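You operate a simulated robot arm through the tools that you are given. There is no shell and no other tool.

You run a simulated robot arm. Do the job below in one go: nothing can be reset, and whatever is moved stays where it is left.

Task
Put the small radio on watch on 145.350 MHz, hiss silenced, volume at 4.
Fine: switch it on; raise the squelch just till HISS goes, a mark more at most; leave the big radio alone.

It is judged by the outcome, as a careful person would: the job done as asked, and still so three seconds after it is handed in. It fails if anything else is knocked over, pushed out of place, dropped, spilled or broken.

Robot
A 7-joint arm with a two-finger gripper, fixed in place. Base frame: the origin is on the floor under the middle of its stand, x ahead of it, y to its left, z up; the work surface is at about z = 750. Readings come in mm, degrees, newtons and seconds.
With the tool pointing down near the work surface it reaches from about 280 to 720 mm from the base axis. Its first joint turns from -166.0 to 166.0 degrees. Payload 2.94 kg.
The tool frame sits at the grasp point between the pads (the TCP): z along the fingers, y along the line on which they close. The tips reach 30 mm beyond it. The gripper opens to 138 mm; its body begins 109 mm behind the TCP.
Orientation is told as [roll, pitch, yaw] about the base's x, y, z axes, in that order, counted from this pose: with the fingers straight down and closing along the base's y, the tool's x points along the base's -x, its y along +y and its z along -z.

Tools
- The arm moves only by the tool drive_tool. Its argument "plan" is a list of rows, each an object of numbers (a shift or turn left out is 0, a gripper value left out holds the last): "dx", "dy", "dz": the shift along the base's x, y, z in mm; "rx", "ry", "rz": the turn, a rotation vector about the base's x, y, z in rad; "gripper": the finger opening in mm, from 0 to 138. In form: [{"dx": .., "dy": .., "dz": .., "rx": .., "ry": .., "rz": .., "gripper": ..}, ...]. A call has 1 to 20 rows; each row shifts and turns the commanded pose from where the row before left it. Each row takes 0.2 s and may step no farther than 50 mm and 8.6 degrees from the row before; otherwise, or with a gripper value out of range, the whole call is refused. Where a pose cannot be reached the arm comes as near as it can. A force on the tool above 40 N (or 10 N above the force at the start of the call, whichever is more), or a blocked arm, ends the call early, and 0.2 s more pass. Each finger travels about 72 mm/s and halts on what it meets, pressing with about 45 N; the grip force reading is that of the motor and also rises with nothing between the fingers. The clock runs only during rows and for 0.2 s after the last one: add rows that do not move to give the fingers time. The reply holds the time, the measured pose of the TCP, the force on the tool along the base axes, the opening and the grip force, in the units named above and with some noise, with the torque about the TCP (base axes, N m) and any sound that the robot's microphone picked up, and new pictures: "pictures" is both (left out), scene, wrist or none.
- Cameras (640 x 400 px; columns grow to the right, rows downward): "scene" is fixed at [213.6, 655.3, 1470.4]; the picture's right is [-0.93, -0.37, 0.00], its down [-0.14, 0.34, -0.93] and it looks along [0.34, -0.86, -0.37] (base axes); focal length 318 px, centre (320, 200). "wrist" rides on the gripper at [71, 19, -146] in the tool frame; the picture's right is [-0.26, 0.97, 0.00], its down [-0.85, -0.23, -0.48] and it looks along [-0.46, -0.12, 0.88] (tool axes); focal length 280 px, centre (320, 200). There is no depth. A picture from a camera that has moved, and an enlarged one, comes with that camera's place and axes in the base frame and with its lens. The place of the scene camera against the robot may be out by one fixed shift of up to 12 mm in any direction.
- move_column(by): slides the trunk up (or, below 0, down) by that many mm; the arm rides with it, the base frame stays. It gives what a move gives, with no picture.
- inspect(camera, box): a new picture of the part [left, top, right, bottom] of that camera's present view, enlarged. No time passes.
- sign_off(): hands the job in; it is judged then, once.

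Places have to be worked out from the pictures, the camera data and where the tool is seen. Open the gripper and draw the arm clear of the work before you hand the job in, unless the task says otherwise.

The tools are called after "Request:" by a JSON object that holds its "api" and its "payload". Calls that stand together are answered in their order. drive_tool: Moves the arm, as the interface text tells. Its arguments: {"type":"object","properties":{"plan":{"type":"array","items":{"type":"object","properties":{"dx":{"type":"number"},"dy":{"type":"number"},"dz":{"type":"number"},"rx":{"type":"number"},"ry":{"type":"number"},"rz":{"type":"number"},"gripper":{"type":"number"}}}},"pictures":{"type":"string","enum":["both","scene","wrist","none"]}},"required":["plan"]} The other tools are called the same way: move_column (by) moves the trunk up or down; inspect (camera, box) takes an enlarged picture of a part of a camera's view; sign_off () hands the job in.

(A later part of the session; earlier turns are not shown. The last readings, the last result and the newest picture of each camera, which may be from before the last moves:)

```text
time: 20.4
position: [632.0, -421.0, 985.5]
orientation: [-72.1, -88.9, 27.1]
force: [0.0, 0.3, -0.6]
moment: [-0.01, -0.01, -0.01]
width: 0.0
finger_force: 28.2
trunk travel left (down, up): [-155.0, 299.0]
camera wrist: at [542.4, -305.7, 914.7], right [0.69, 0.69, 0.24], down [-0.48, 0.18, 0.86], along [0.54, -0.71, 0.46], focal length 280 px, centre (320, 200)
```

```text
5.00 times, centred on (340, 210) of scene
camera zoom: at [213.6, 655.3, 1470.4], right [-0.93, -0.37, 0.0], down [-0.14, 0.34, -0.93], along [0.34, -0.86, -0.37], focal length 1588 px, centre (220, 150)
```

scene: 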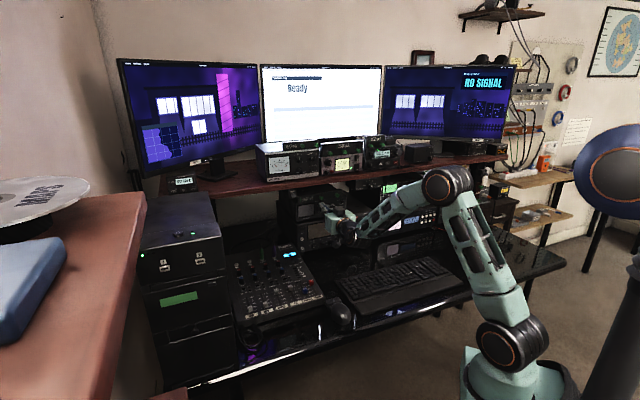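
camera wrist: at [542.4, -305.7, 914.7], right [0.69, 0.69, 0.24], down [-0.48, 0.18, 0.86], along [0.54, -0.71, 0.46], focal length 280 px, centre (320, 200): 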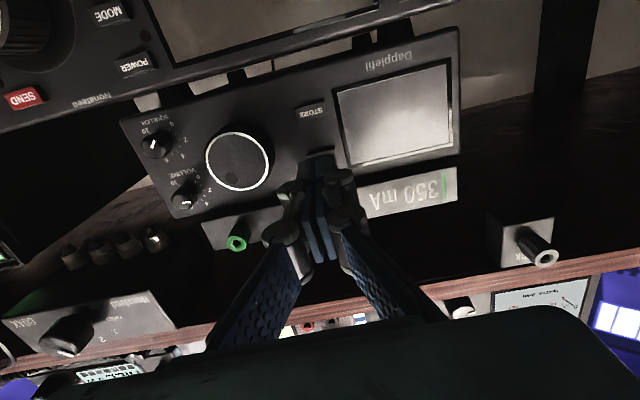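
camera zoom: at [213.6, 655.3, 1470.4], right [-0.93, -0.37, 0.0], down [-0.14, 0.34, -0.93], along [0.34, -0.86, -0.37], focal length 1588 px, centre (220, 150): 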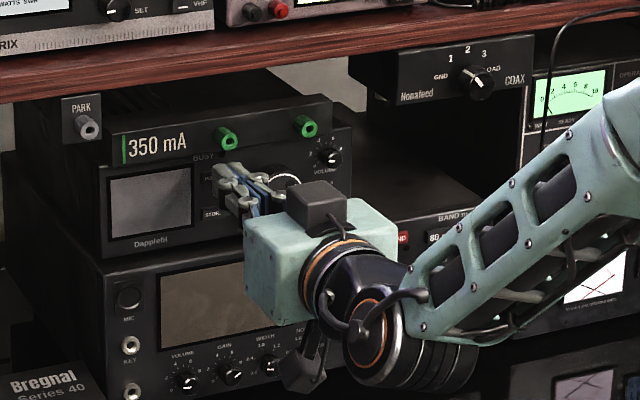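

POWER sits directly behind the fingertips, about 3 mm to the radio's left. I shift and advance about 17 mm, then will feel for contact in small steps so the radio isn't pushed.

Request:
{"api": "drive_tool", "payload": {"plan": [{"dx": 2.1, "dy": 2.1}, {"dx": 4.0, "dy": -4.0}, {"dx": 4.0, "dy": -4.0}, {"dx": 4.0, "dy": -4.0}, {"rz": 0}], "pictures": "wrist"}}

Request:
{"api": "inspect", "payload": {"camera": "wrist", "box": [200, 80, 440, 230]}}

```text
time: 21.6
position: [645.4, -431.5, 985.4]
orientation: [-73.1, -88.7, 28.2]
force: [-2.5, 2.4, -0.1]
moment: [0.02, 0.03, 0.0]
width: 6.0
finger_force: 28.3
trunk travel left (down, up): [-155.0, 299.0]
heard: click
camera wrist: at [555.7, -316.4, 914.8], right [0.69, 0.68, 0.24], down [-0.48, 0.18, 0.86], along [0.54, -0.71, 0.46], focal length 280 px, centre (320, 200)
```

wrist: 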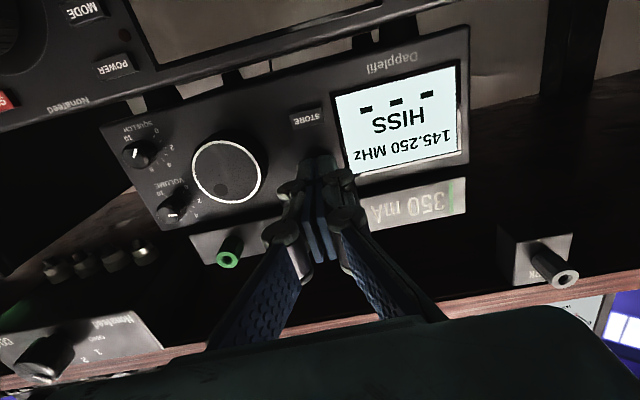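

```text
2.67 times, centred on (320, 155) of wrist
camera zoom: at [555.7, -316.4, 914.8], right [0.69, 0.68, 0.24], down [-0.48, 0.18, 0.86], along [0.54, -0.71, 0.46], focal length 748 px, centre (320, 320)
```

zoom: 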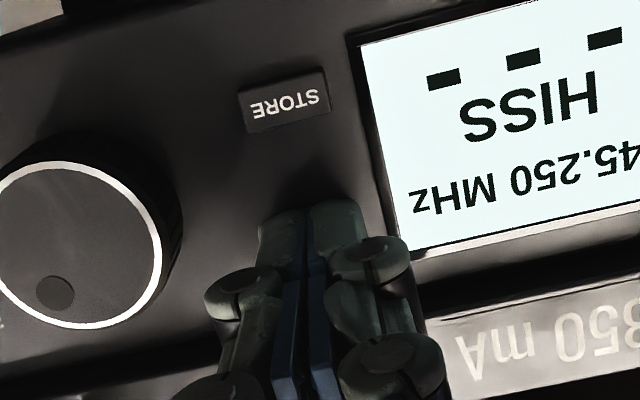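

The POWER press clicked and the display shows 145.250 MHz and HISS. I back straight off 50 mm and confirm it stays on.

Request:
{"api": "drive_tool", "payload": {"plan": [{"dx": -5, "dy": 5}, {"dx": -10, "dy": 10}, {"dx": -10, "dy": 10}, {"dx": -10, "dy": 10}, {"rz": 0}], "pictures": "both"}}

Request:
{"api": "inspect", "payload": {"camera": "wrist", "box": [180, 70, 440, 240]}}

Request:
{"api": "inspect", "payload": {"camera": "scene", "box": [290, 170, 390, 250]}}

```text
time: 22.9
position: [610.5, -394.7, 984.4]
orientation: [-73.2, -88.7, 28.1]
force: [0.1, 0.2, 0.5]
moment: [0.0, 0.04, 0.01]
width: 0.0
finger_force: 29.2
trunk travel left (down, up): [-155.0, 299.0]
camera wrist: at [520.9, -281.1, 915.4], right [0.69, 0.68, 0.24], down [-0.48, 0.18, 0.86], along [0.54, -0.71, 0.46], focal length 280 px, centre (320, 200)
```

scene: 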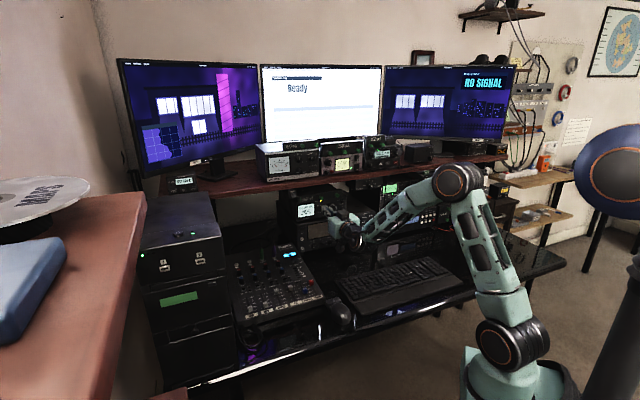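
wrist: 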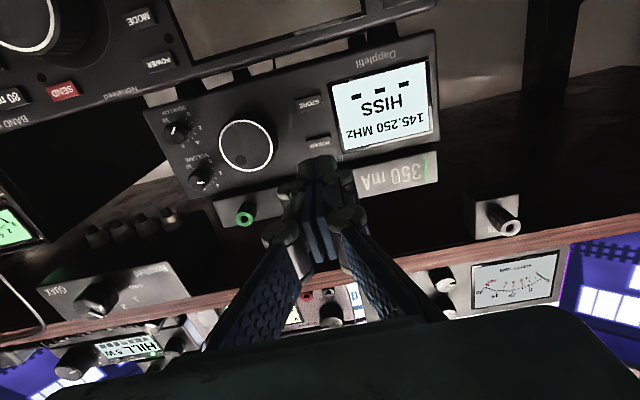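

```text
2.35 times, centred on (310, 155) of wrist
camera zoom: at [520.9, -281.1, 915.4], right [0.69, 0.68, 0.24], down [-0.48, 0.18, 0.86], along [0.54, -0.71, 0.46], focal length 660 px, centre (344, 306)
```

zoom: 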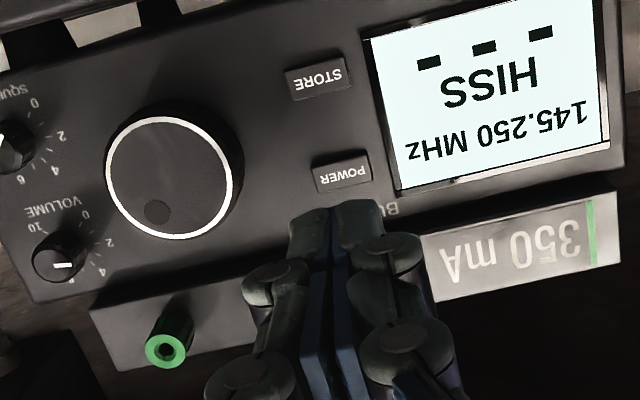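

```text
5.00 times, centred on (340, 210) of scene
camera zoom: at [213.6, 655.3, 1470.4], right [-0.93, -0.37, 0.0], down [-0.14, 0.34, -0.93], along [0.34, -0.86, -0.37], focal length 1588 px, centre (220, 150)
```

zoom: 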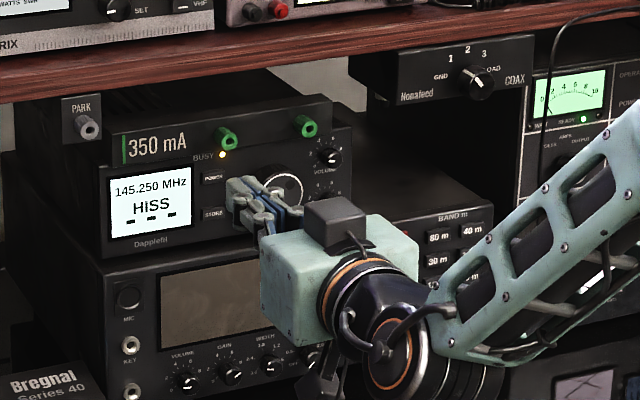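

The radio stays on (BUSY lit, HISS, 145.250 MHz). The knob's centre works out at about 52 mm to the right and 23 mm below the tool; I move in front of it and open the fingers to 60 mm.

Request:
{"api": "drive_tool", "payload": {"plan": [{"dx": -9.1, "dy": -9.1, "dz": -5.8, "gripper": 60}, {"dx": -9.1, "dy": -9.1, "dz": -5.8}, {"dx": -9.1, "dy": -9.1, "dz": -5.8}, {"dx": -9.1, "dy": -9.1, "dz": -5.9}, {"rz": 0}, {"rz": 0}], "pictures": "both"}}

Request:
{"api": "inspect", "payload": {"camera": "wrist", "box": [200, 70, 460, 240]}}

Request:
{"api": "inspect", "payload": {"camera": "scene", "box": [290, 170, 390, 250]}}

```text
time: 24.2
position: [585.2, -423.8, 968.3]
orientation: [-68.8, -88.8, 23.6]
force: [-0.8, 0.8, 0.6]
moment: [-0.01, -0.03, 0.02]
width: 59.9
finger_force: 0.1
out of reach, approached as far as the arm can: row 4
trunk travel left (down, up): [-155.0, 299.0]
camera wrist: at [495.3, -308.4, 898.4], right [0.69, 0.68, 0.24], down [-0.48, 0.18, 0.86], along [0.54, -0.71, 0.45], focal length 280 px, centre (320, 200)
```

scene: 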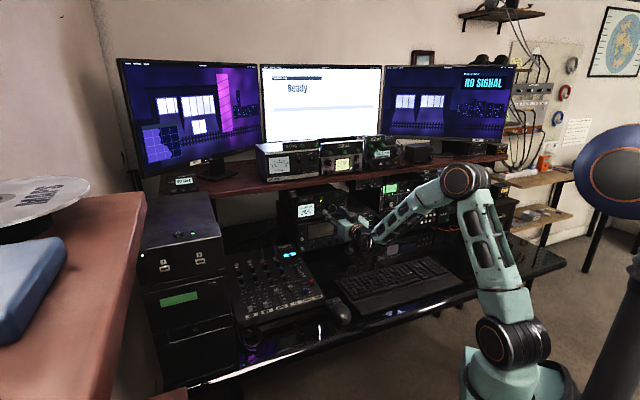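
wrist: 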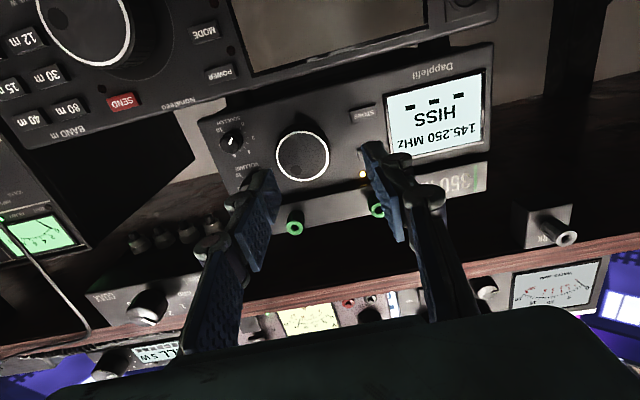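

```text
2.35 times, centred on (330, 155) of wrist
camera zoom: at [495.3, -308.4, 898.4], right [0.69, 0.68, 0.24], down [-0.48, 0.18, 0.86], along [0.54, -0.71, 0.45], focal length 660 px, centre (296, 306)
```

zoom: 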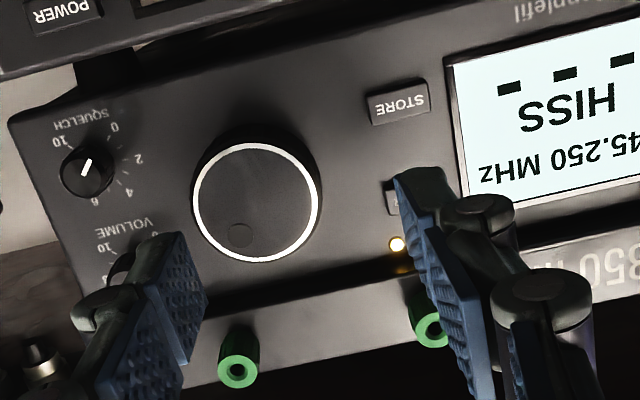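

```text
5.00 times, centred on (340, 210) of scene
camera zoom: at [213.6, 655.3, 1470.4], right [-0.93, -0.37, 0.0], down [-0.14, 0.34, -0.93], along [0.34, -0.86, -0.37], focal length 1588 px, centre (220, 150)
```

zoom: 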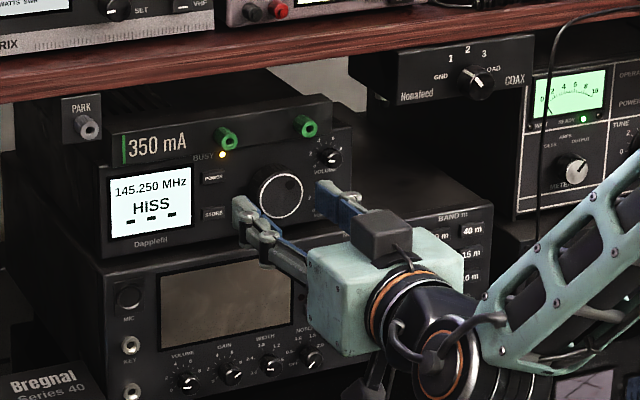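

The wrist is again near its limit at this lower, more rightward place, so the column should go lower. I back off 50 mm, raise the tool 110 mm, then drop the column by the same.

Request:
{"api": "drive_tool", "payload": {"plan": [{"dx": -12, "dy": 12}, {"dx": -12, "dy": 12}, {"dx": -12, "dy": 12, "dz": 10}, {"dz": 25}, {"dz": 25}, {"dz": 25}, {"dz": 25}, {"rz": 0}], "pictures": "none"}}

```text
time: 26.1
position: [551.2, -384.9, 1077.2]
orientation: [-71.8, -88.7, 26.8]
force: [-0.2, 0.5, -0.1]
moment: [-0.02, 0.01, 0.0]
width: 60.0
finger_force: 0.0
trunk travel left (down, up): [-155.0, 299.0]
```

Raised to 1077 with everything clear. Now the column goes down 115 mm.

Request:
{"api": "move_column", "payload": {"by": -115}}

```text
time: 27.5
position: [549.4, -385.2, 962.3]
orientation: [-73.1, -88.8, 28.0]
force: [0.5, -0.1, 0.5]
moment: [0.04, 0.05, 0.0]
width: 59.9
finger_force: 0.2
trunk travel left (down, up): [-40.0, 414.0]
```

Column is in place. I move again to just before the tuning knob (centre about L = 102, z = 962, tips ~15 mm short of its face).

Request:
{"api": "drive_tool", "payload": {"plan": [{"dx": 8.1, "dy": -12.9}, {"dx": 8.1, "dy": -12.9}, {"dx": 8.1, "dy": -12.9}, {"dx": 8.0, "dy": -12.8}, {"rz": 0}], "pictures": "both"}}

Request:
{"api": "inspect", "payload": {"camera": "wrist", "box": [200, 70, 460, 240]}}

Request:
{"api": "inspect", "payload": {"camera": "scene", "box": [290, 170, 390, 250]}}

```text
time: 28.7
position: [581.7, -437.7, 962.1]
orientation: [-72.4, -88.8, 27.4]
force: [0.0, 0.3, -0.6]
moment: [0.01, 0.01, -0.01]
width: 60.1
finger_force: 0.0
trunk travel left (down, up): [-40.0, 414.0]
camera wrist: at [492.0, -322.3, 892.0], right [0.69, 0.68, 0.24], down [-0.48, 0.18, 0.86], along [0.54, -0.71, 0.46], focal length 280 px, centre (320, 200)
```

scene: 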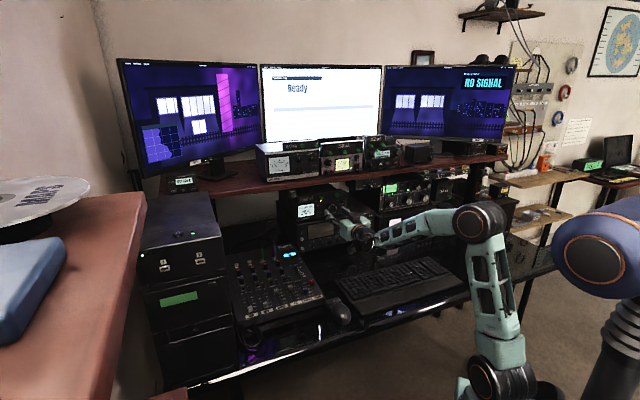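
wrist: 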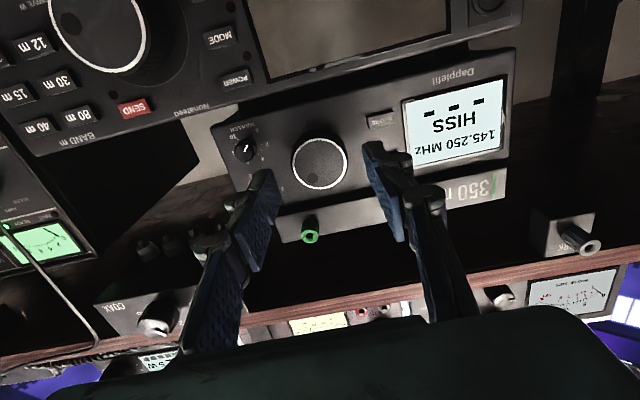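

```text
2.35 times, centred on (330, 155) of wrist
camera zoom: at [492.0, -322.3, 892.0], right [0.69, 0.68, 0.24], down [-0.48, 0.18, 0.86], along [0.54, -0.71, 0.46], focal length 660 px, centre (296, 306)
```

zoom: 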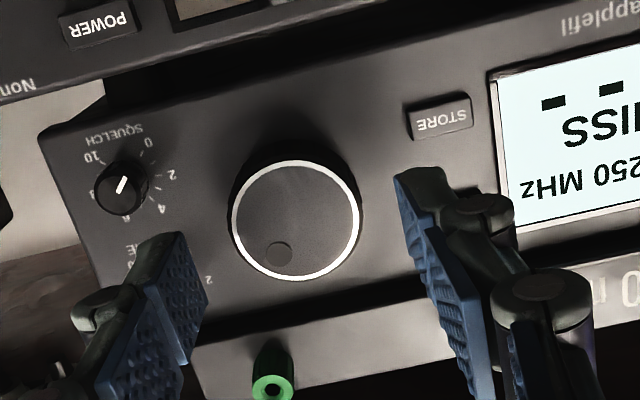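

```text
5.00 times, centred on (340, 210) of scene
camera zoom: at [213.6, 655.3, 1470.4], right [-0.93, -0.37, 0.0], down [-0.14, 0.34, -0.93], along [0.34, -0.86, -0.37], focal length 1588 px, centre (220, 150)
```

zoom: 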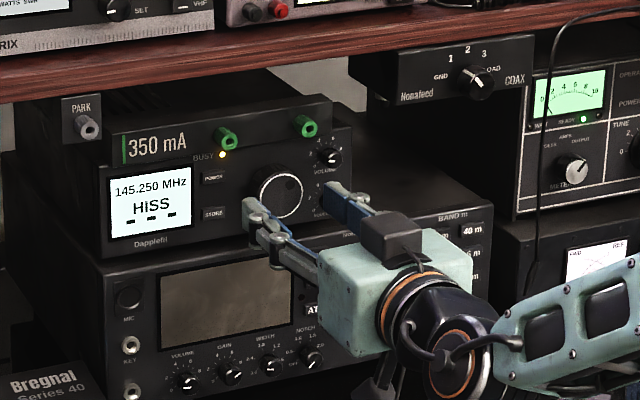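

The knob is centred between the fingers to within about 1 mm. I advance 27 mm so the tips overlap the knob by ~12 mm without reaching the panel.

Request:
{"api": "drive_tool", "payload": {"plan": [{"dx": 6.4, "dy": -6.4}, {"dx": 6.4, "dy": -6.4}, {"dx": 6.3, "dy": -6.3}, {"rz": 0}], "pictures": "both"}}

Request:
{"api": "inspect", "payload": {"camera": "wrist", "box": [200, 70, 460, 240]}}

Request:
{"api": "inspect", "payload": {"camera": "scene", "box": [290, 170, 390, 250]}}

```text
time: 29.7
position: [600.4, -456.9, 961.5]
orientation: [-72.6, -88.8, 27.7]
force: [0.2, -0.1, 0.1]
moment: [0.01, 0.01, -0.01]
width: 60.0
finger_force: 0.0
trunk travel left (down, up): [-40.0, 414.0]
camera wrist: at [511.5, -341.2, 891.9], right [0.69, 0.68, 0.24], down [-0.48, 0.18, 0.86], along [0.54, -0.71, 0.46], focal length 280 px, centre (320, 200)
```

scene: 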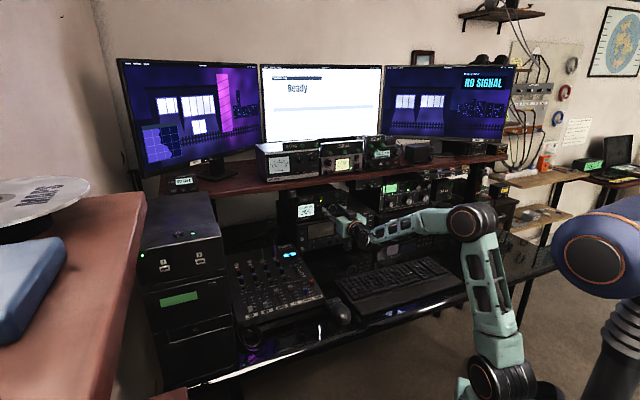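
wrist: 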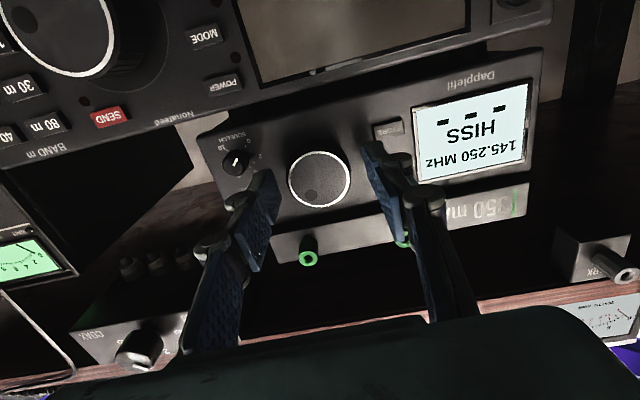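

```text
2.35 times, centred on (330, 155) of wrist
camera zoom: at [511.5, -341.2, 891.9], right [0.69, 0.68, 0.24], down [-0.48, 0.18, 0.86], along [0.54, -0.71, 0.46], focal length 660 px, centre (296, 306)
```

zoom: 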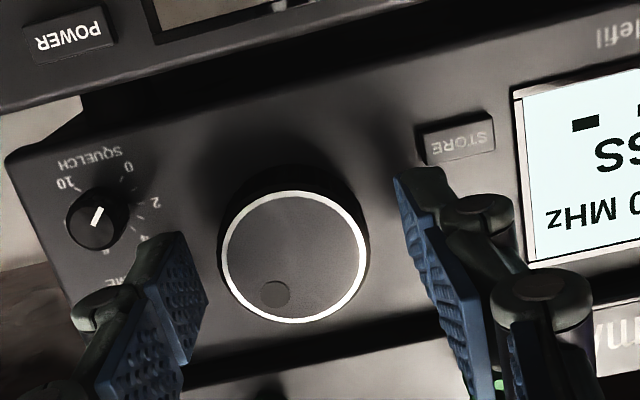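

```text
5.00 times, centred on (340, 210) of scene
camera zoom: at [213.6, 655.3, 1470.4], right [-0.93, -0.37, 0.0], down [-0.14, 0.34, -0.93], along [0.34, -0.86, -0.37], focal length 1588 px, centre (220, 150)
```

zoom: 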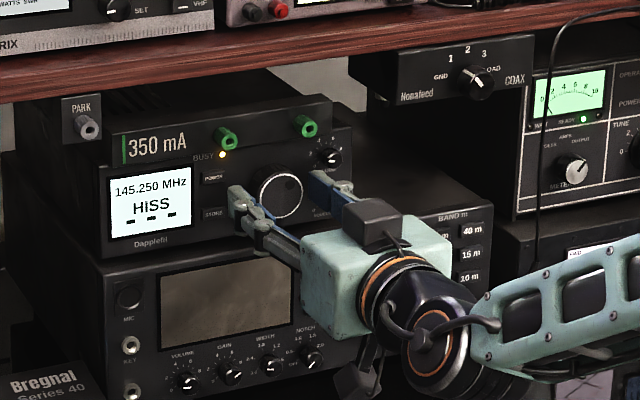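

Tips overlap the knob by about 9 mm, well clear of the panel. I go 3 mm deeper and close gently on the knob.

Request:
{"api": "drive_tool", "payload": {"plan": [{"dx": 2.1, "dy": -2.1, "dz": 1}, {"gripper": 44}, {"gripper": 34}, {"rz": 0}, {"rz": 0}], "pictures": "both"}}

Request:
{"api": "inspect", "payload": {"camera": "wrist", "box": [200, 70, 460, 240]}}

Request:
{"api": "inspect", "payload": {"camera": "scene", "box": [290, 170, 390, 250]}}

```text
time: 30.9
position: [602.9, -458.6, 962.7]
orientation: [-72.6, -88.8, 27.5]
force: [-4.0, -3.1, -1.1]
moment: [0.0, -0.02, -0.21]
width: 41.1
finger_force: 45.1
trunk travel left (down, up): [-40.0, 414.0]
camera wrist: at [513.1, -343.6, 893.1], right [0.69, 0.68, 0.24], down [-0.48, 0.18, 0.86], along [0.54, -0.71, 0.46], focal length 280 px, centre (320, 200)
```

scene: 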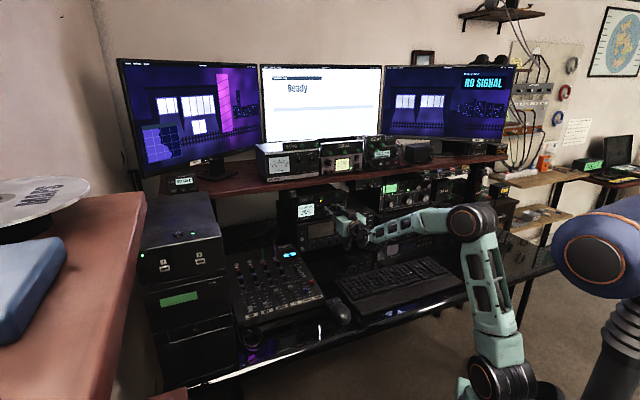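
wrist: 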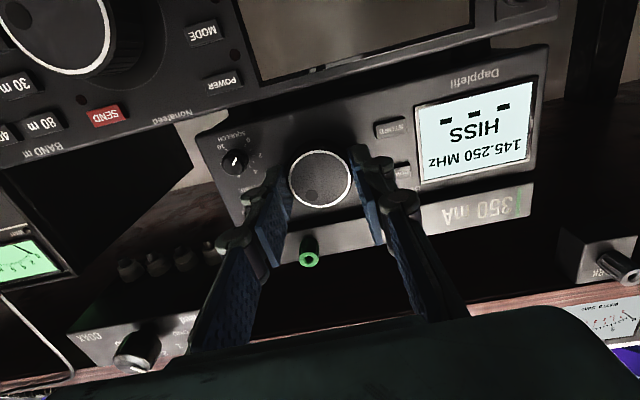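

```text
2.35 times, centred on (330, 155) of wrist
camera zoom: at [513.1, -343.6, 893.1], right [0.69, 0.68, 0.24], down [-0.48, 0.18, 0.86], along [0.54, -0.71, 0.46], focal length 660 px, centre (296, 306)
```

zoom: 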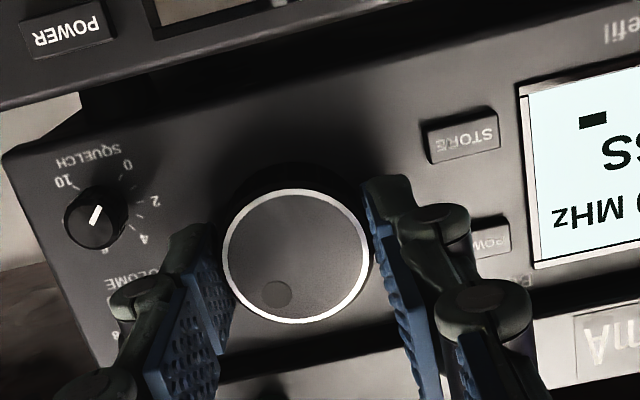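

```text
5.00 times, centred on (340, 210) of scene
camera zoom: at [213.6, 655.3, 1470.4], right [-0.93, -0.37, 0.0], down [-0.14, 0.34, -0.93], along [0.34, -0.86, -0.37], focal length 1588 px, centre (220, 150)
```

zoom: 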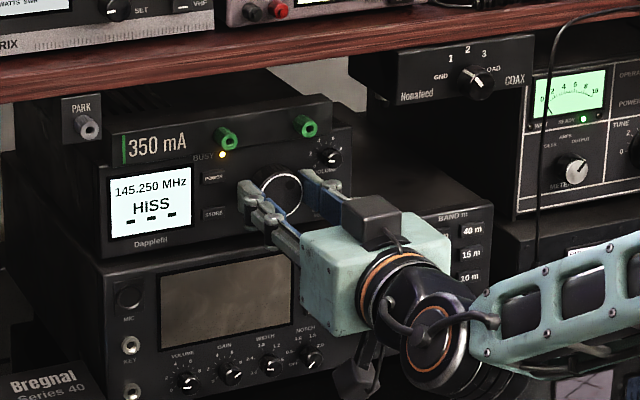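

The knob is held (opening 41 mm). I turn it clockwise about 16° and watch the frequency.

Request:
{"api": "drive_tool", "payload": {"plan": [{"rx": 0.099, "ry": -0.099}, {"rx": 0.099, "ry": -0.099}, {"rz": 0}], "pictures": "both"}}

Request:
{"api": "inspect", "payload": {"camera": "scene", "box": [290, 170, 390, 250]}}

```text
time: 31.7
position: [602.4, -458.6, 963.2]
orientation: [88.6, -75.0, -133.6]
force: [-11.5, -0.3, -2.8]
moment: [-0.01, 0.0, -0.19]
width: 41.1
finger_force: 45.1
trunk travel left (down, up): [-40.0, 414.0]
camera wrist: at [526.1, -330.5, 900.9], right [0.61, 0.61, 0.5], down [-0.65, 0.02, 0.76], along [0.45, -0.79, 0.41], focal length 280 px, centre (320, 200)
```

scene: 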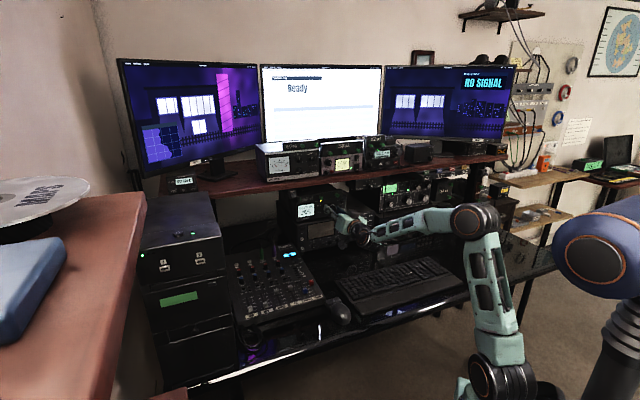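
wrist: 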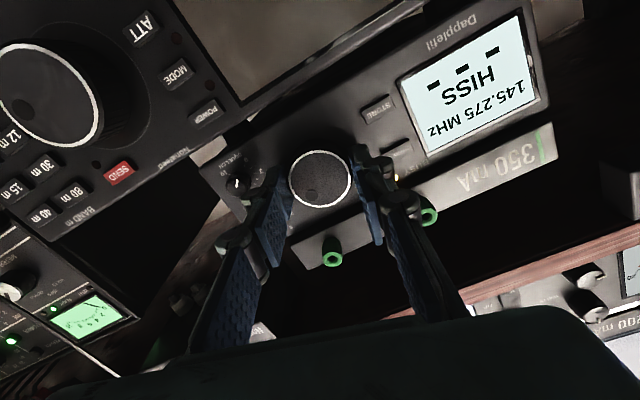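

```text
5.00 times, centred on (340, 210) of scene
camera zoom: at [213.6, 655.3, 1470.4], right [-0.93, -0.37, 0.0], down [-0.14, 0.34, -0.93], along [0.34, -0.86, -0.37], focal length 1588 px, centre (220, 150)
```

zoom: 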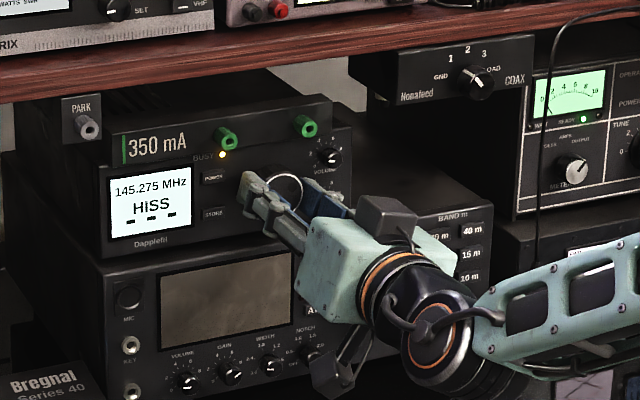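

16° gave one 25 kHz step (145.275 MHz), and it tunes upward clockwise. Target is three more steps, about 45° further; I turn another 24° and check.

Request:
{"api": "drive_tool", "payload": {"plan": [{"rx": 0.099, "ry": -0.099}, {"rx": 0.099, "ry": -0.099}, {"rx": 0.099, "ry": -0.099}, {"rz": 0}], "pictures": "scene"}}

Request:
{"api": "inspect", "payload": {"camera": "scene", "box": [290, 170, 390, 250]}}

```text
time: 32.7
position: [600.8, -459.5, 963.4]
orientation: [89.5, -50.8, -134.5]
force: [-9.8, 3.3, -4.1]
moment: [0.05, 0.03, -0.11]
width: 41.4
finger_force: 45.1
trunk travel left (down, up): [-40.0, 414.0]
```

scene: 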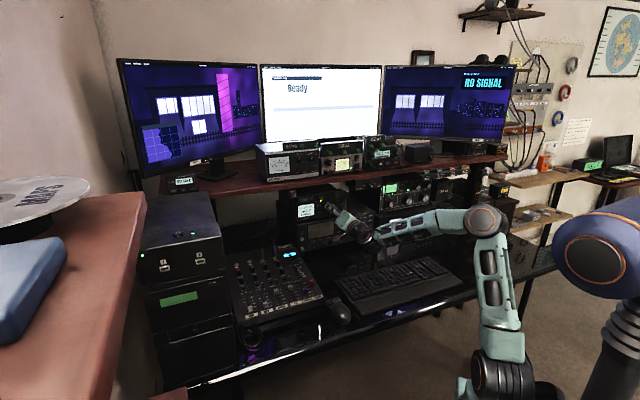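

```text
5.00 times, centred on (340, 210) of scene
camera zoom: at [213.6, 655.3, 1470.4], right [-0.93, -0.37, 0.0], down [-0.14, 0.34, -0.93], along [0.34, -0.86, -0.37], focal length 1588 px, centre (220, 150)
```

zoom: 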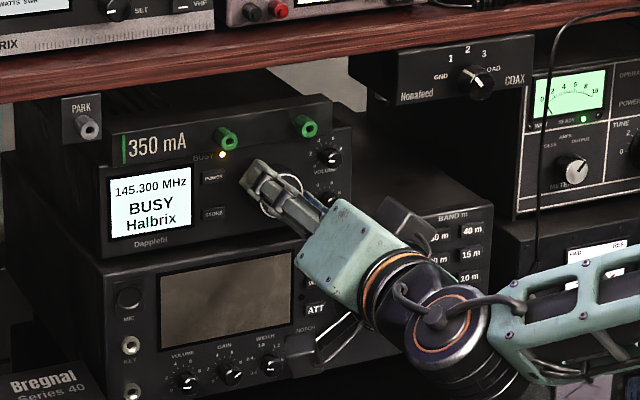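

Now 145.300 MHz (with a station shown as BUSY Halbrix). Two more steps: I turn another 16°.

Request:
{"api": "drive_tool", "payload": {"plan": [{"rx": 0.099, "ry": -0.099}, {"rx": 0.099, "ry": -0.099}, {"rz": 0}], "pictures": "scene"}}

Request:
{"api": "inspect", "payload": {"camera": "scene", "box": [290, 170, 390, 250]}}

```text
time: 33.5
position: [602.8, -459.1, 961.5]
orientation: [89.7, -34.9, -134.6]
force: [-16.8, 4.7, -8.9]
moment: [0.18, 0.18, -0.13]
width: 41.3
finger_force: 45.6
trunk travel left (down, up): [-40.0, 414.0]
```

scene: 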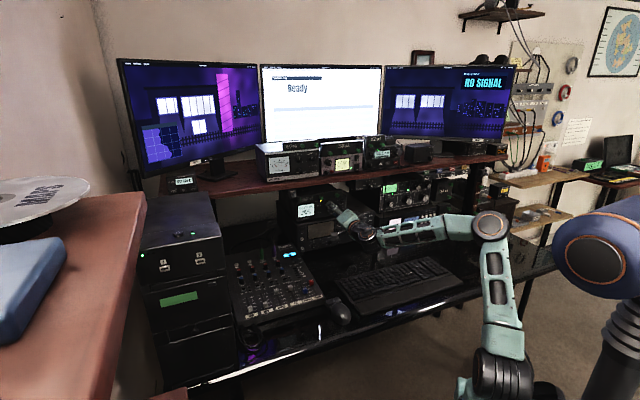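

```text
5.00 times, centred on (340, 210) of scene
camera zoom: at [213.6, 655.3, 1470.4], right [-0.93, -0.37, 0.0], down [-0.14, 0.34, -0.93], along [0.34, -0.86, -0.37], focal length 1588 px, centre (220, 150)
```

zoom: 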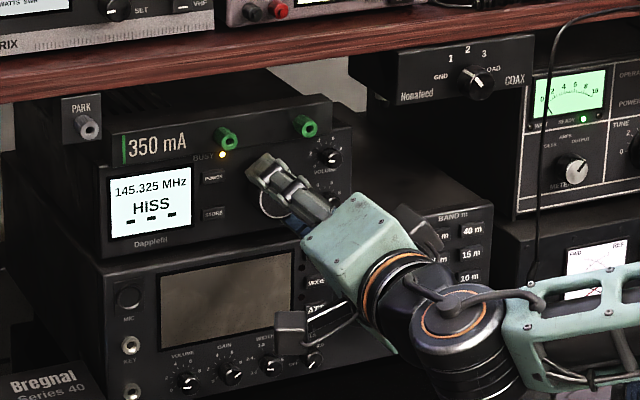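

145.325 MHz; one step left, but the side force on the tool has built up to about 20 N. I release the knob to relieve it and look.

Request:
{"api": "drive_tool", "payload": {"plan": [{"gripper": 54}, {"rz": 0}, {"rz": 0}], "pictures": "both"}}

Request:
{"api": "inspect", "payload": {"camera": "wrist", "box": [200, 70, 460, 240]}}

Request:
{"api": "inspect", "payload": {"camera": "scene", "box": [290, 170, 390, 250]}}

```text
time: 34.3
position: [602.7, -458.3, 964.1]
orientation: [89.9, -35.0, -134.7]
force: [0.3, 1.0, 1.2]
moment: [0.11, 0.11, -0.14]
width: 55.9
finger_force: 1.1
trunk travel left (down, up): [-40.0, 414.0]
camera wrist: at [548.8, -307.5, 940.2], right [0.24, 0.24, 0.94], down [-0.92, -0.25, 0.3], along [0.31, -0.94, 0.16], focal length 280 px, centre (320, 200)
```

scene: 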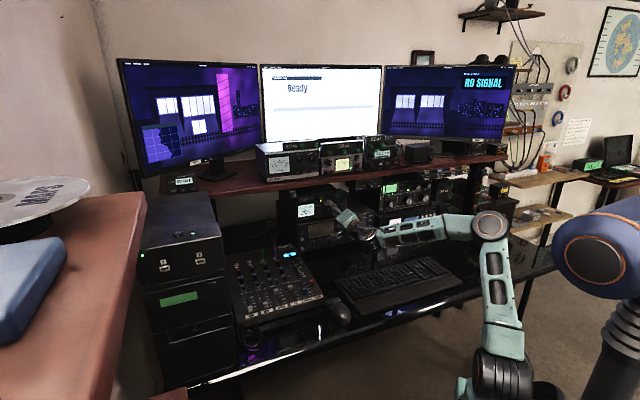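
wrist: 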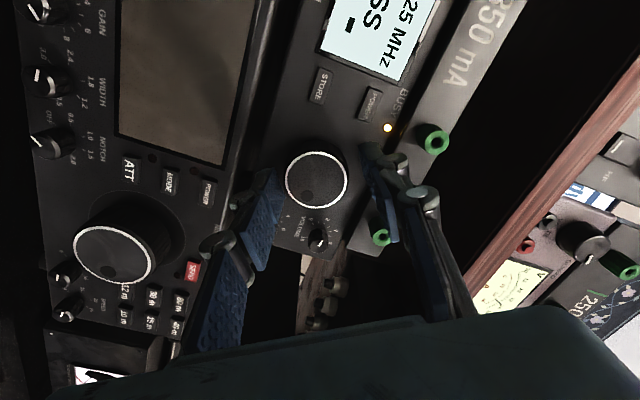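

```text
2.35 times, centred on (330, 155) of wrist
camera zoom: at [548.8, -307.5, 940.2], right [0.24, 0.24, 0.94], down [-0.92, -0.25, 0.3], along [0.31, -0.94, 0.16], focal length 660 px, centre (296, 306)
```

zoom: 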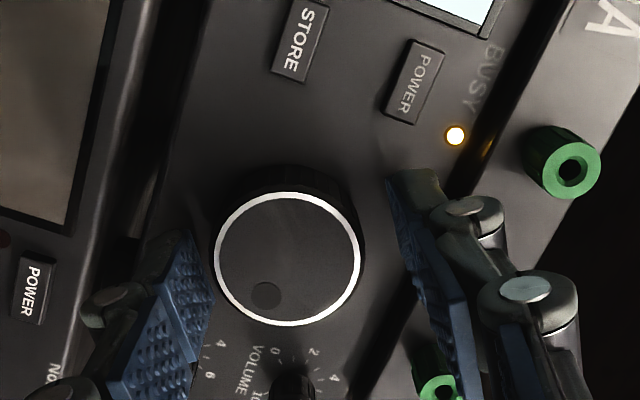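

```text
5.00 times, centred on (340, 210) of scene
camera zoom: at [213.6, 655.3, 1470.4], right [-0.93, -0.37, 0.0], down [-0.14, 0.34, -0.93], along [0.34, -0.86, -0.37], focal length 1588 px, centre (220, 150)
```

zoom: 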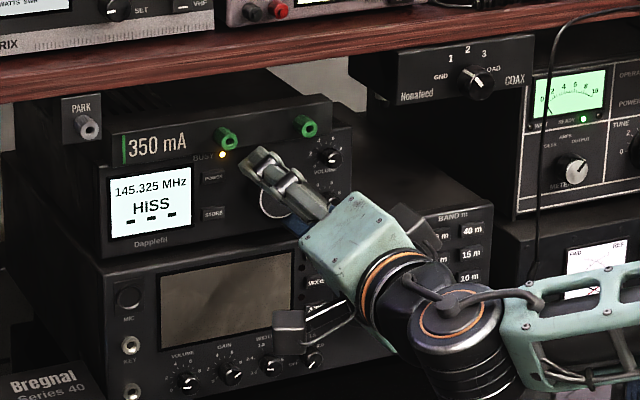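

Released cleanly, forces zero. The knob sits about 2.6 mm below the tool centre line, so I shift by that, re-grip and turn 15° more.

Request:
{"api": "drive_tool", "payload": {"plan": [{"dx": -1.0, "dy": -1.0, "dz": -2.1}, {"gripper": 34}, {"rz": 0}, {"rz": 0}], "pictures": "none"}}

```text
time: 35.3
position: [601.8, -459.5, 961.9]
orientation: [89.9, -35.1, -134.5]
force: [9.1, -2.6, 7.7]
moment: [-0.15, -0.16, 0.24]
width: 41.3
finger_force: 44.8
trunk travel left (down, up): [-40.0, 414.0]
```

Gripped; side force about 12 N now in the opposite sense, so the true centre is about half-way. I ease back 1 mm while turning 15°.

Request:
{"api": "drive_tool", "payload": {"plan": [{"dx": 0.4, "dy": 0.4, "dz": 0.9}, {"rx": 0.095, "ry": -0.095}, {"rx": 0.095, "ry": -0.095}, {"rz": 0}], "pictures": "scene"}}

Request:
{"api": "inspect", "payload": {"camera": "scene", "box": [290, 170, 390, 250]}}

```text
time: 36.3
position: [602.2, -460.2, 962.6]
orientation: [90.0, -19.5, -134.6]
force: [13.9, -8.9, 10.5]
moment: [-0.29, -0.35, 0.28]
width: 40.9
finger_force: 44.9
trunk travel left (down, up): [-40.0, 414.0]
```

scene: 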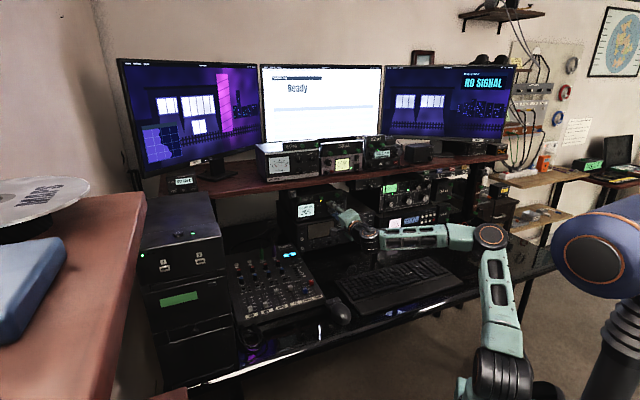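

```text
5.00 times, centred on (340, 210) of scene
camera zoom: at [213.6, 655.3, 1470.4], right [-0.93, -0.37, 0.0], down [-0.14, 0.34, -0.93], along [0.34, -0.86, -0.37], focal length 1588 px, centre (220, 150)
```

zoom: 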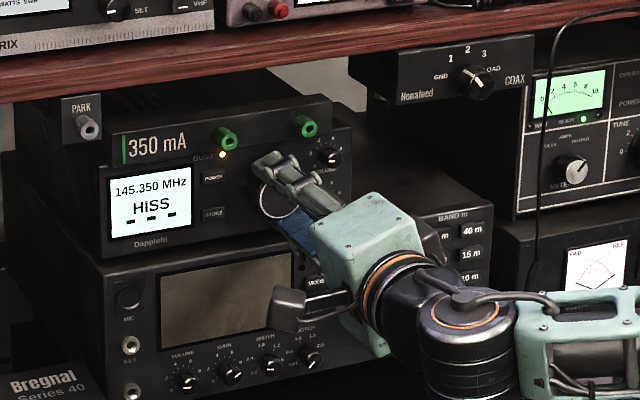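

Display reads 145.350 MHz. I release the knob and check it holds.

Request:
{"api": "drive_tool", "payload": {"plan": [{"gripper": 54}, {"rz": 0}, {"rz": 0}], "pictures": "both"}}

Request:
{"api": "inspect", "payload": {"camera": "wrist", "box": [200, 70, 460, 240]}}

Request:
{"api": "inspect", "payload": {"camera": "scene", "box": [290, 170, 390, 250]}}

```text
time: 37.1
position: [602.1, -459.3, 961.5]
orientation: [89.9, -19.7, -134.6]
force: [0.0, 0.7, -0.1]
moment: [-0.02, 0.03, -0.03]
width: 54.3
finger_force: 0.1
trunk travel left (down, up): [-40.0, 414.0]
camera wrist: at [550.5, -306.2, 956.6], right [0.06, 0.05, 1.0], down [-0.95, -0.29, 0.07], along [0.29, -0.96, 0.03], focal length 280 px, centre (320, 200)
```

scene: 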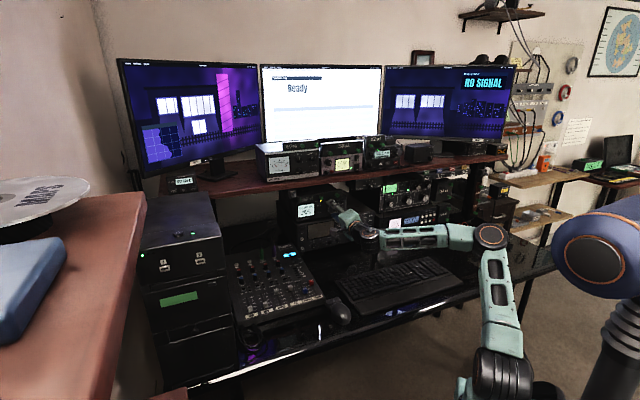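
wrist: 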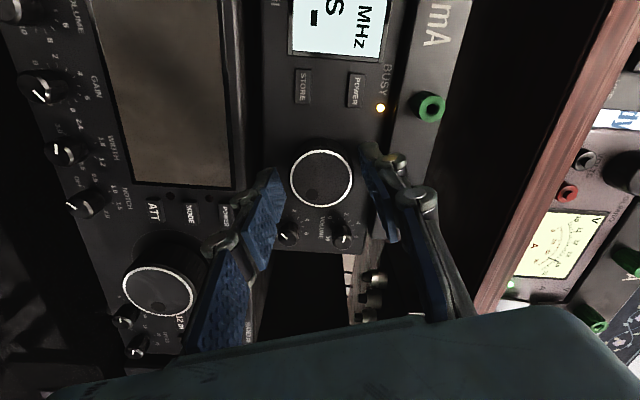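

```text
2.35 times, centred on (330, 155) of wrist
camera zoom: at [550.5, -306.2, 956.6], right [0.06, 0.05, 1.0], down [-0.95, -0.29, 0.07], along [0.29, -0.96, 0.03], focal length 660 px, centre (296, 306)
```

zoom: 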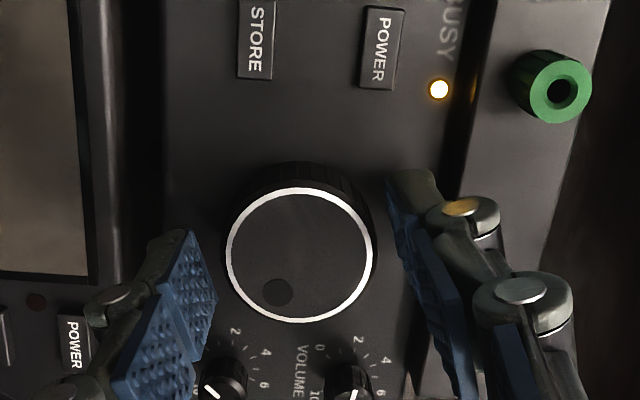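

```text
5.00 times, centred on (340, 210) of scene
camera zoom: at [213.6, 655.3, 1470.4], right [-0.93, -0.37, 0.0], down [-0.14, 0.34, -0.93], along [0.34, -0.86, -0.37], focal length 1588 px, centre (220, 150)
```

zoom: 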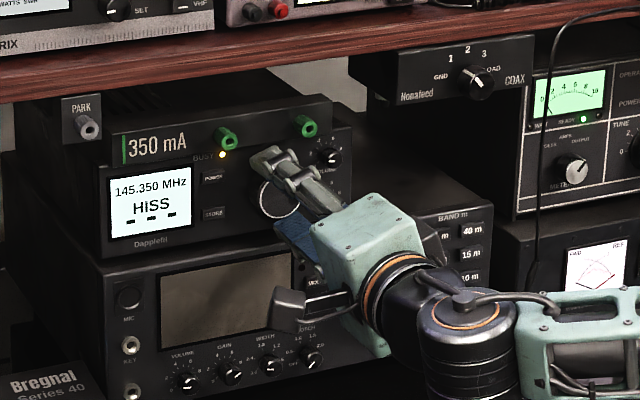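

145.350 MHz holds after release. I back off 40 mm, then roll the gripper back to level.

Request:
{"api": "drive_tool", "payload": {"plan": [{"dx": -7, "dy": 7}, {"dx": -7, "dy": 7}, {"dx": -14, "dy": 14}, {"rx": -0.0965, "ry": 0.0965}, {"rx": -0.0965, "ry": 0.0965}, {"rx": -0.0965, "ry": 0.0965}, {"rx": -0.0965, "ry": 0.0965}, {"rx": -0.0965, "ry": 0.0965}, {"rx": -0.0965, "ry": 0.0965}, {"rx": -0.0965, "ry": 0.0965}, {"rx": -0.0965, "ry": 0.0965}, {"rx": -0.0965, "ry": 0.0965, "gripper": 30}, {"rz": 0}], "pictures": "none"}}

```text
time: 39.9
position: [575.4, -431.6, 962.2]
orientation: [-15.5, -89.6, -29.5]
force: [0.6, -0.2, 0.4]
moment: [0.01, -0.03, 0.0]
width: 29.9
finger_force: 0.0
trunk travel left (down, up): [-40.0, 414.0]
```

Now I move across to just before the SQUELCH knob (estimated L ≈ 47, z ≈ 942), fingers open 30 mm, tips about 25 mm short.

Request:
{"api": "drive_tool", "payload": {"plan": [{"dx": -9, "dy": -10.5, "dz": -4.9}, {"dx": -9, "dy": -10.5, "dz": -4.9}, {"dx": -7.3, "dy": -10.5, "dz": -4.9}, {"dx": -7.3, "dy": -10.5, "dz": -5}, {"rz": 0}], "pictures": "both"}}

Request:
{"api": "inspect", "payload": {"camera": "wrist", "box": [200, 70, 460, 240]}}

Request:
{"api": "inspect", "payload": {"camera": "scene", "box": [290, 170, 390, 250]}}

```text
time: 41.1
position: [542.3, -474.5, 942.8]
orientation: [-4.2, -89.7, -40.8]
force: [-0.6, 0.9, -0.6]
moment: [0.0, 0.01, -0.02]
width: 29.9
finger_force: 0.0
trunk travel left (down, up): [-40.0, 414.0]
camera wrist: at [454.2, -357.2, 872.8], right [0.68, 0.68, 0.26], down [-0.5, 0.17, 0.85], along [0.54, -0.71, 0.45], focal length 280 px, centre (320, 200)
```

scene: 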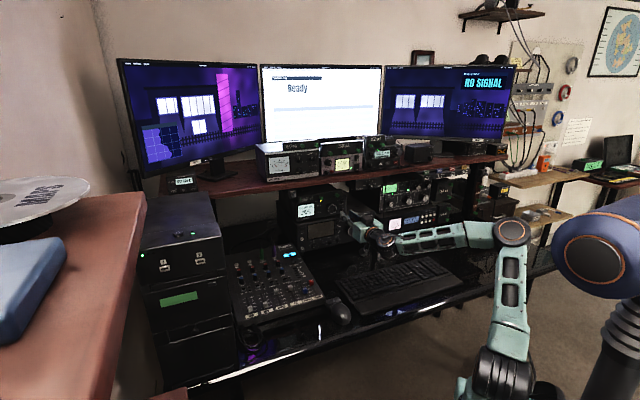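
wrist: 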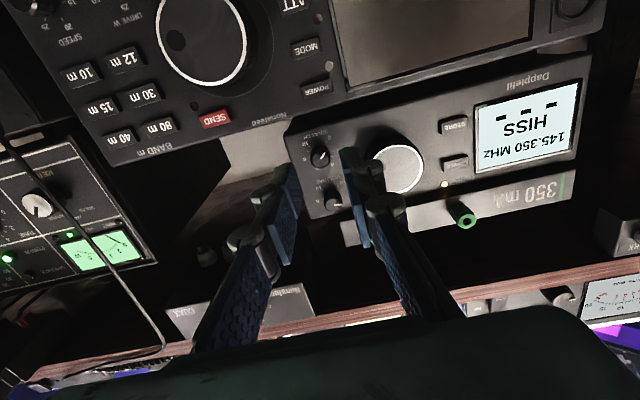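

```text
2.35 times, centred on (330, 155) of wrist
camera zoom: at [454.2, -357.2, 872.8], right [0.68, 0.68, 0.26], down [-0.5, 0.17, 0.85], along [0.54, -0.71, 0.45], focal length 660 px, centre (296, 306)
```

zoom: 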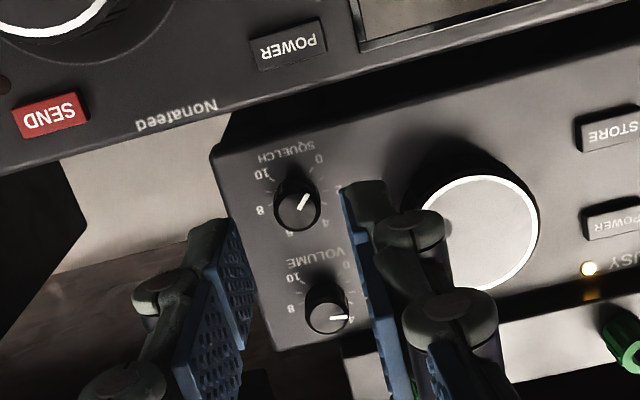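

```text
5.00 times, centred on (340, 210) of scene
camera zoom: at [213.6, 655.3, 1470.4], right [-0.93, -0.37, 0.0], down [-0.14, 0.34, -0.93], along [0.34, -0.86, -0.37], focal length 1588 px, centre (220, 150)
```

zoom: 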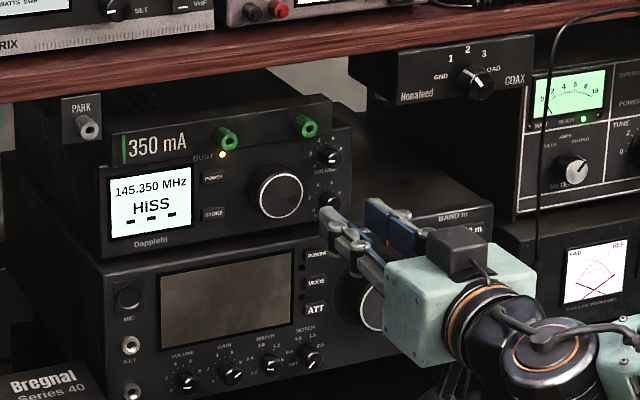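

SQUELCH is centred laterally and about 3 mm above the tool axis, its face about 35 mm beyond the tips. I advance 28 mm with that correction and re-check.

Request:
{"api": "drive_tool", "payload": {"plan": [{"dx": 6.4, "dy": -6.8, "dz": 1}, {"dx": 6.5, "dy": -6.8, "dz": 1}, {"dx": 6.5, "dy": -6.8, "dz": 1}, {"rz": 0}], "pictures": "both"}}

Request:
{"api": "inspect", "payload": {"camera": "wrist", "box": [240, 90, 420, 210]}}

Request:
{"api": "inspect", "payload": {"camera": "scene", "box": [290, 170, 390, 250]}}

```text
time: 42.1
position: [561.4, -493.6, 946.8]
orientation: [-0.5, -89.6, -44.4]
force: [-0.8, -0.4, -0.6]
moment: [0.0, 0.0, 0.01]
width: 29.9
finger_force: 0.0
trunk travel left (down, up): [-40.0, 414.0]
camera wrist: at [473.1, -377.4, 876.6], right [0.68, 0.68, 0.26], down [-0.5, 0.17, 0.85], along [0.54, -0.71, 0.45], focal length 280 px, centre (320, 200)
```

scene: 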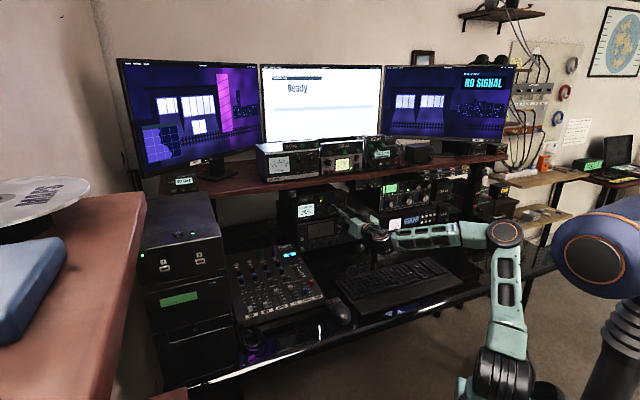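
wrist: 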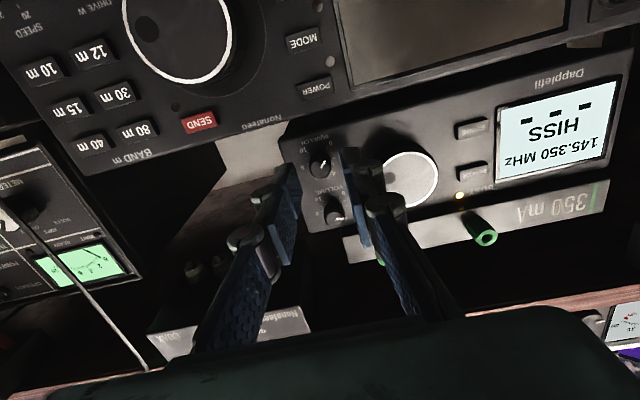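

```text
3.33 times, centred on (330, 150) of wrist
camera zoom: at [473.1, -377.4, 876.6], right [0.68, 0.68, 0.26], down [-0.5, 0.17, 0.85], along [0.54, -0.71, 0.45], focal length 935 px, centre (287, 367)
```

zoom: 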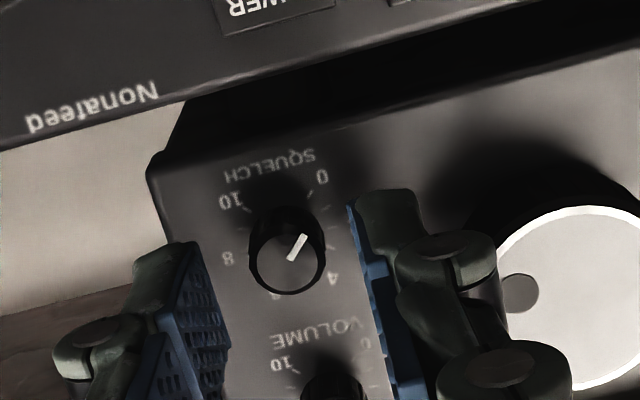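

```text
5.00 times, centred on (340, 210) of scene
camera zoom: at [213.6, 655.3, 1470.4], right [-0.93, -0.37, 0.0], down [-0.14, 0.34, -0.93], along [0.34, -0.86, -0.37], focal length 1588 px, centre (220, 150)
```

zoom: 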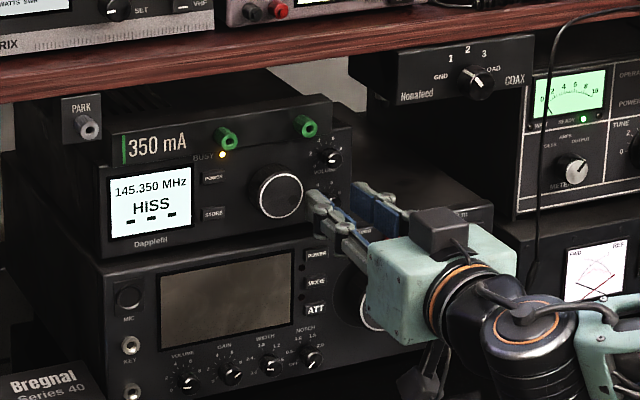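

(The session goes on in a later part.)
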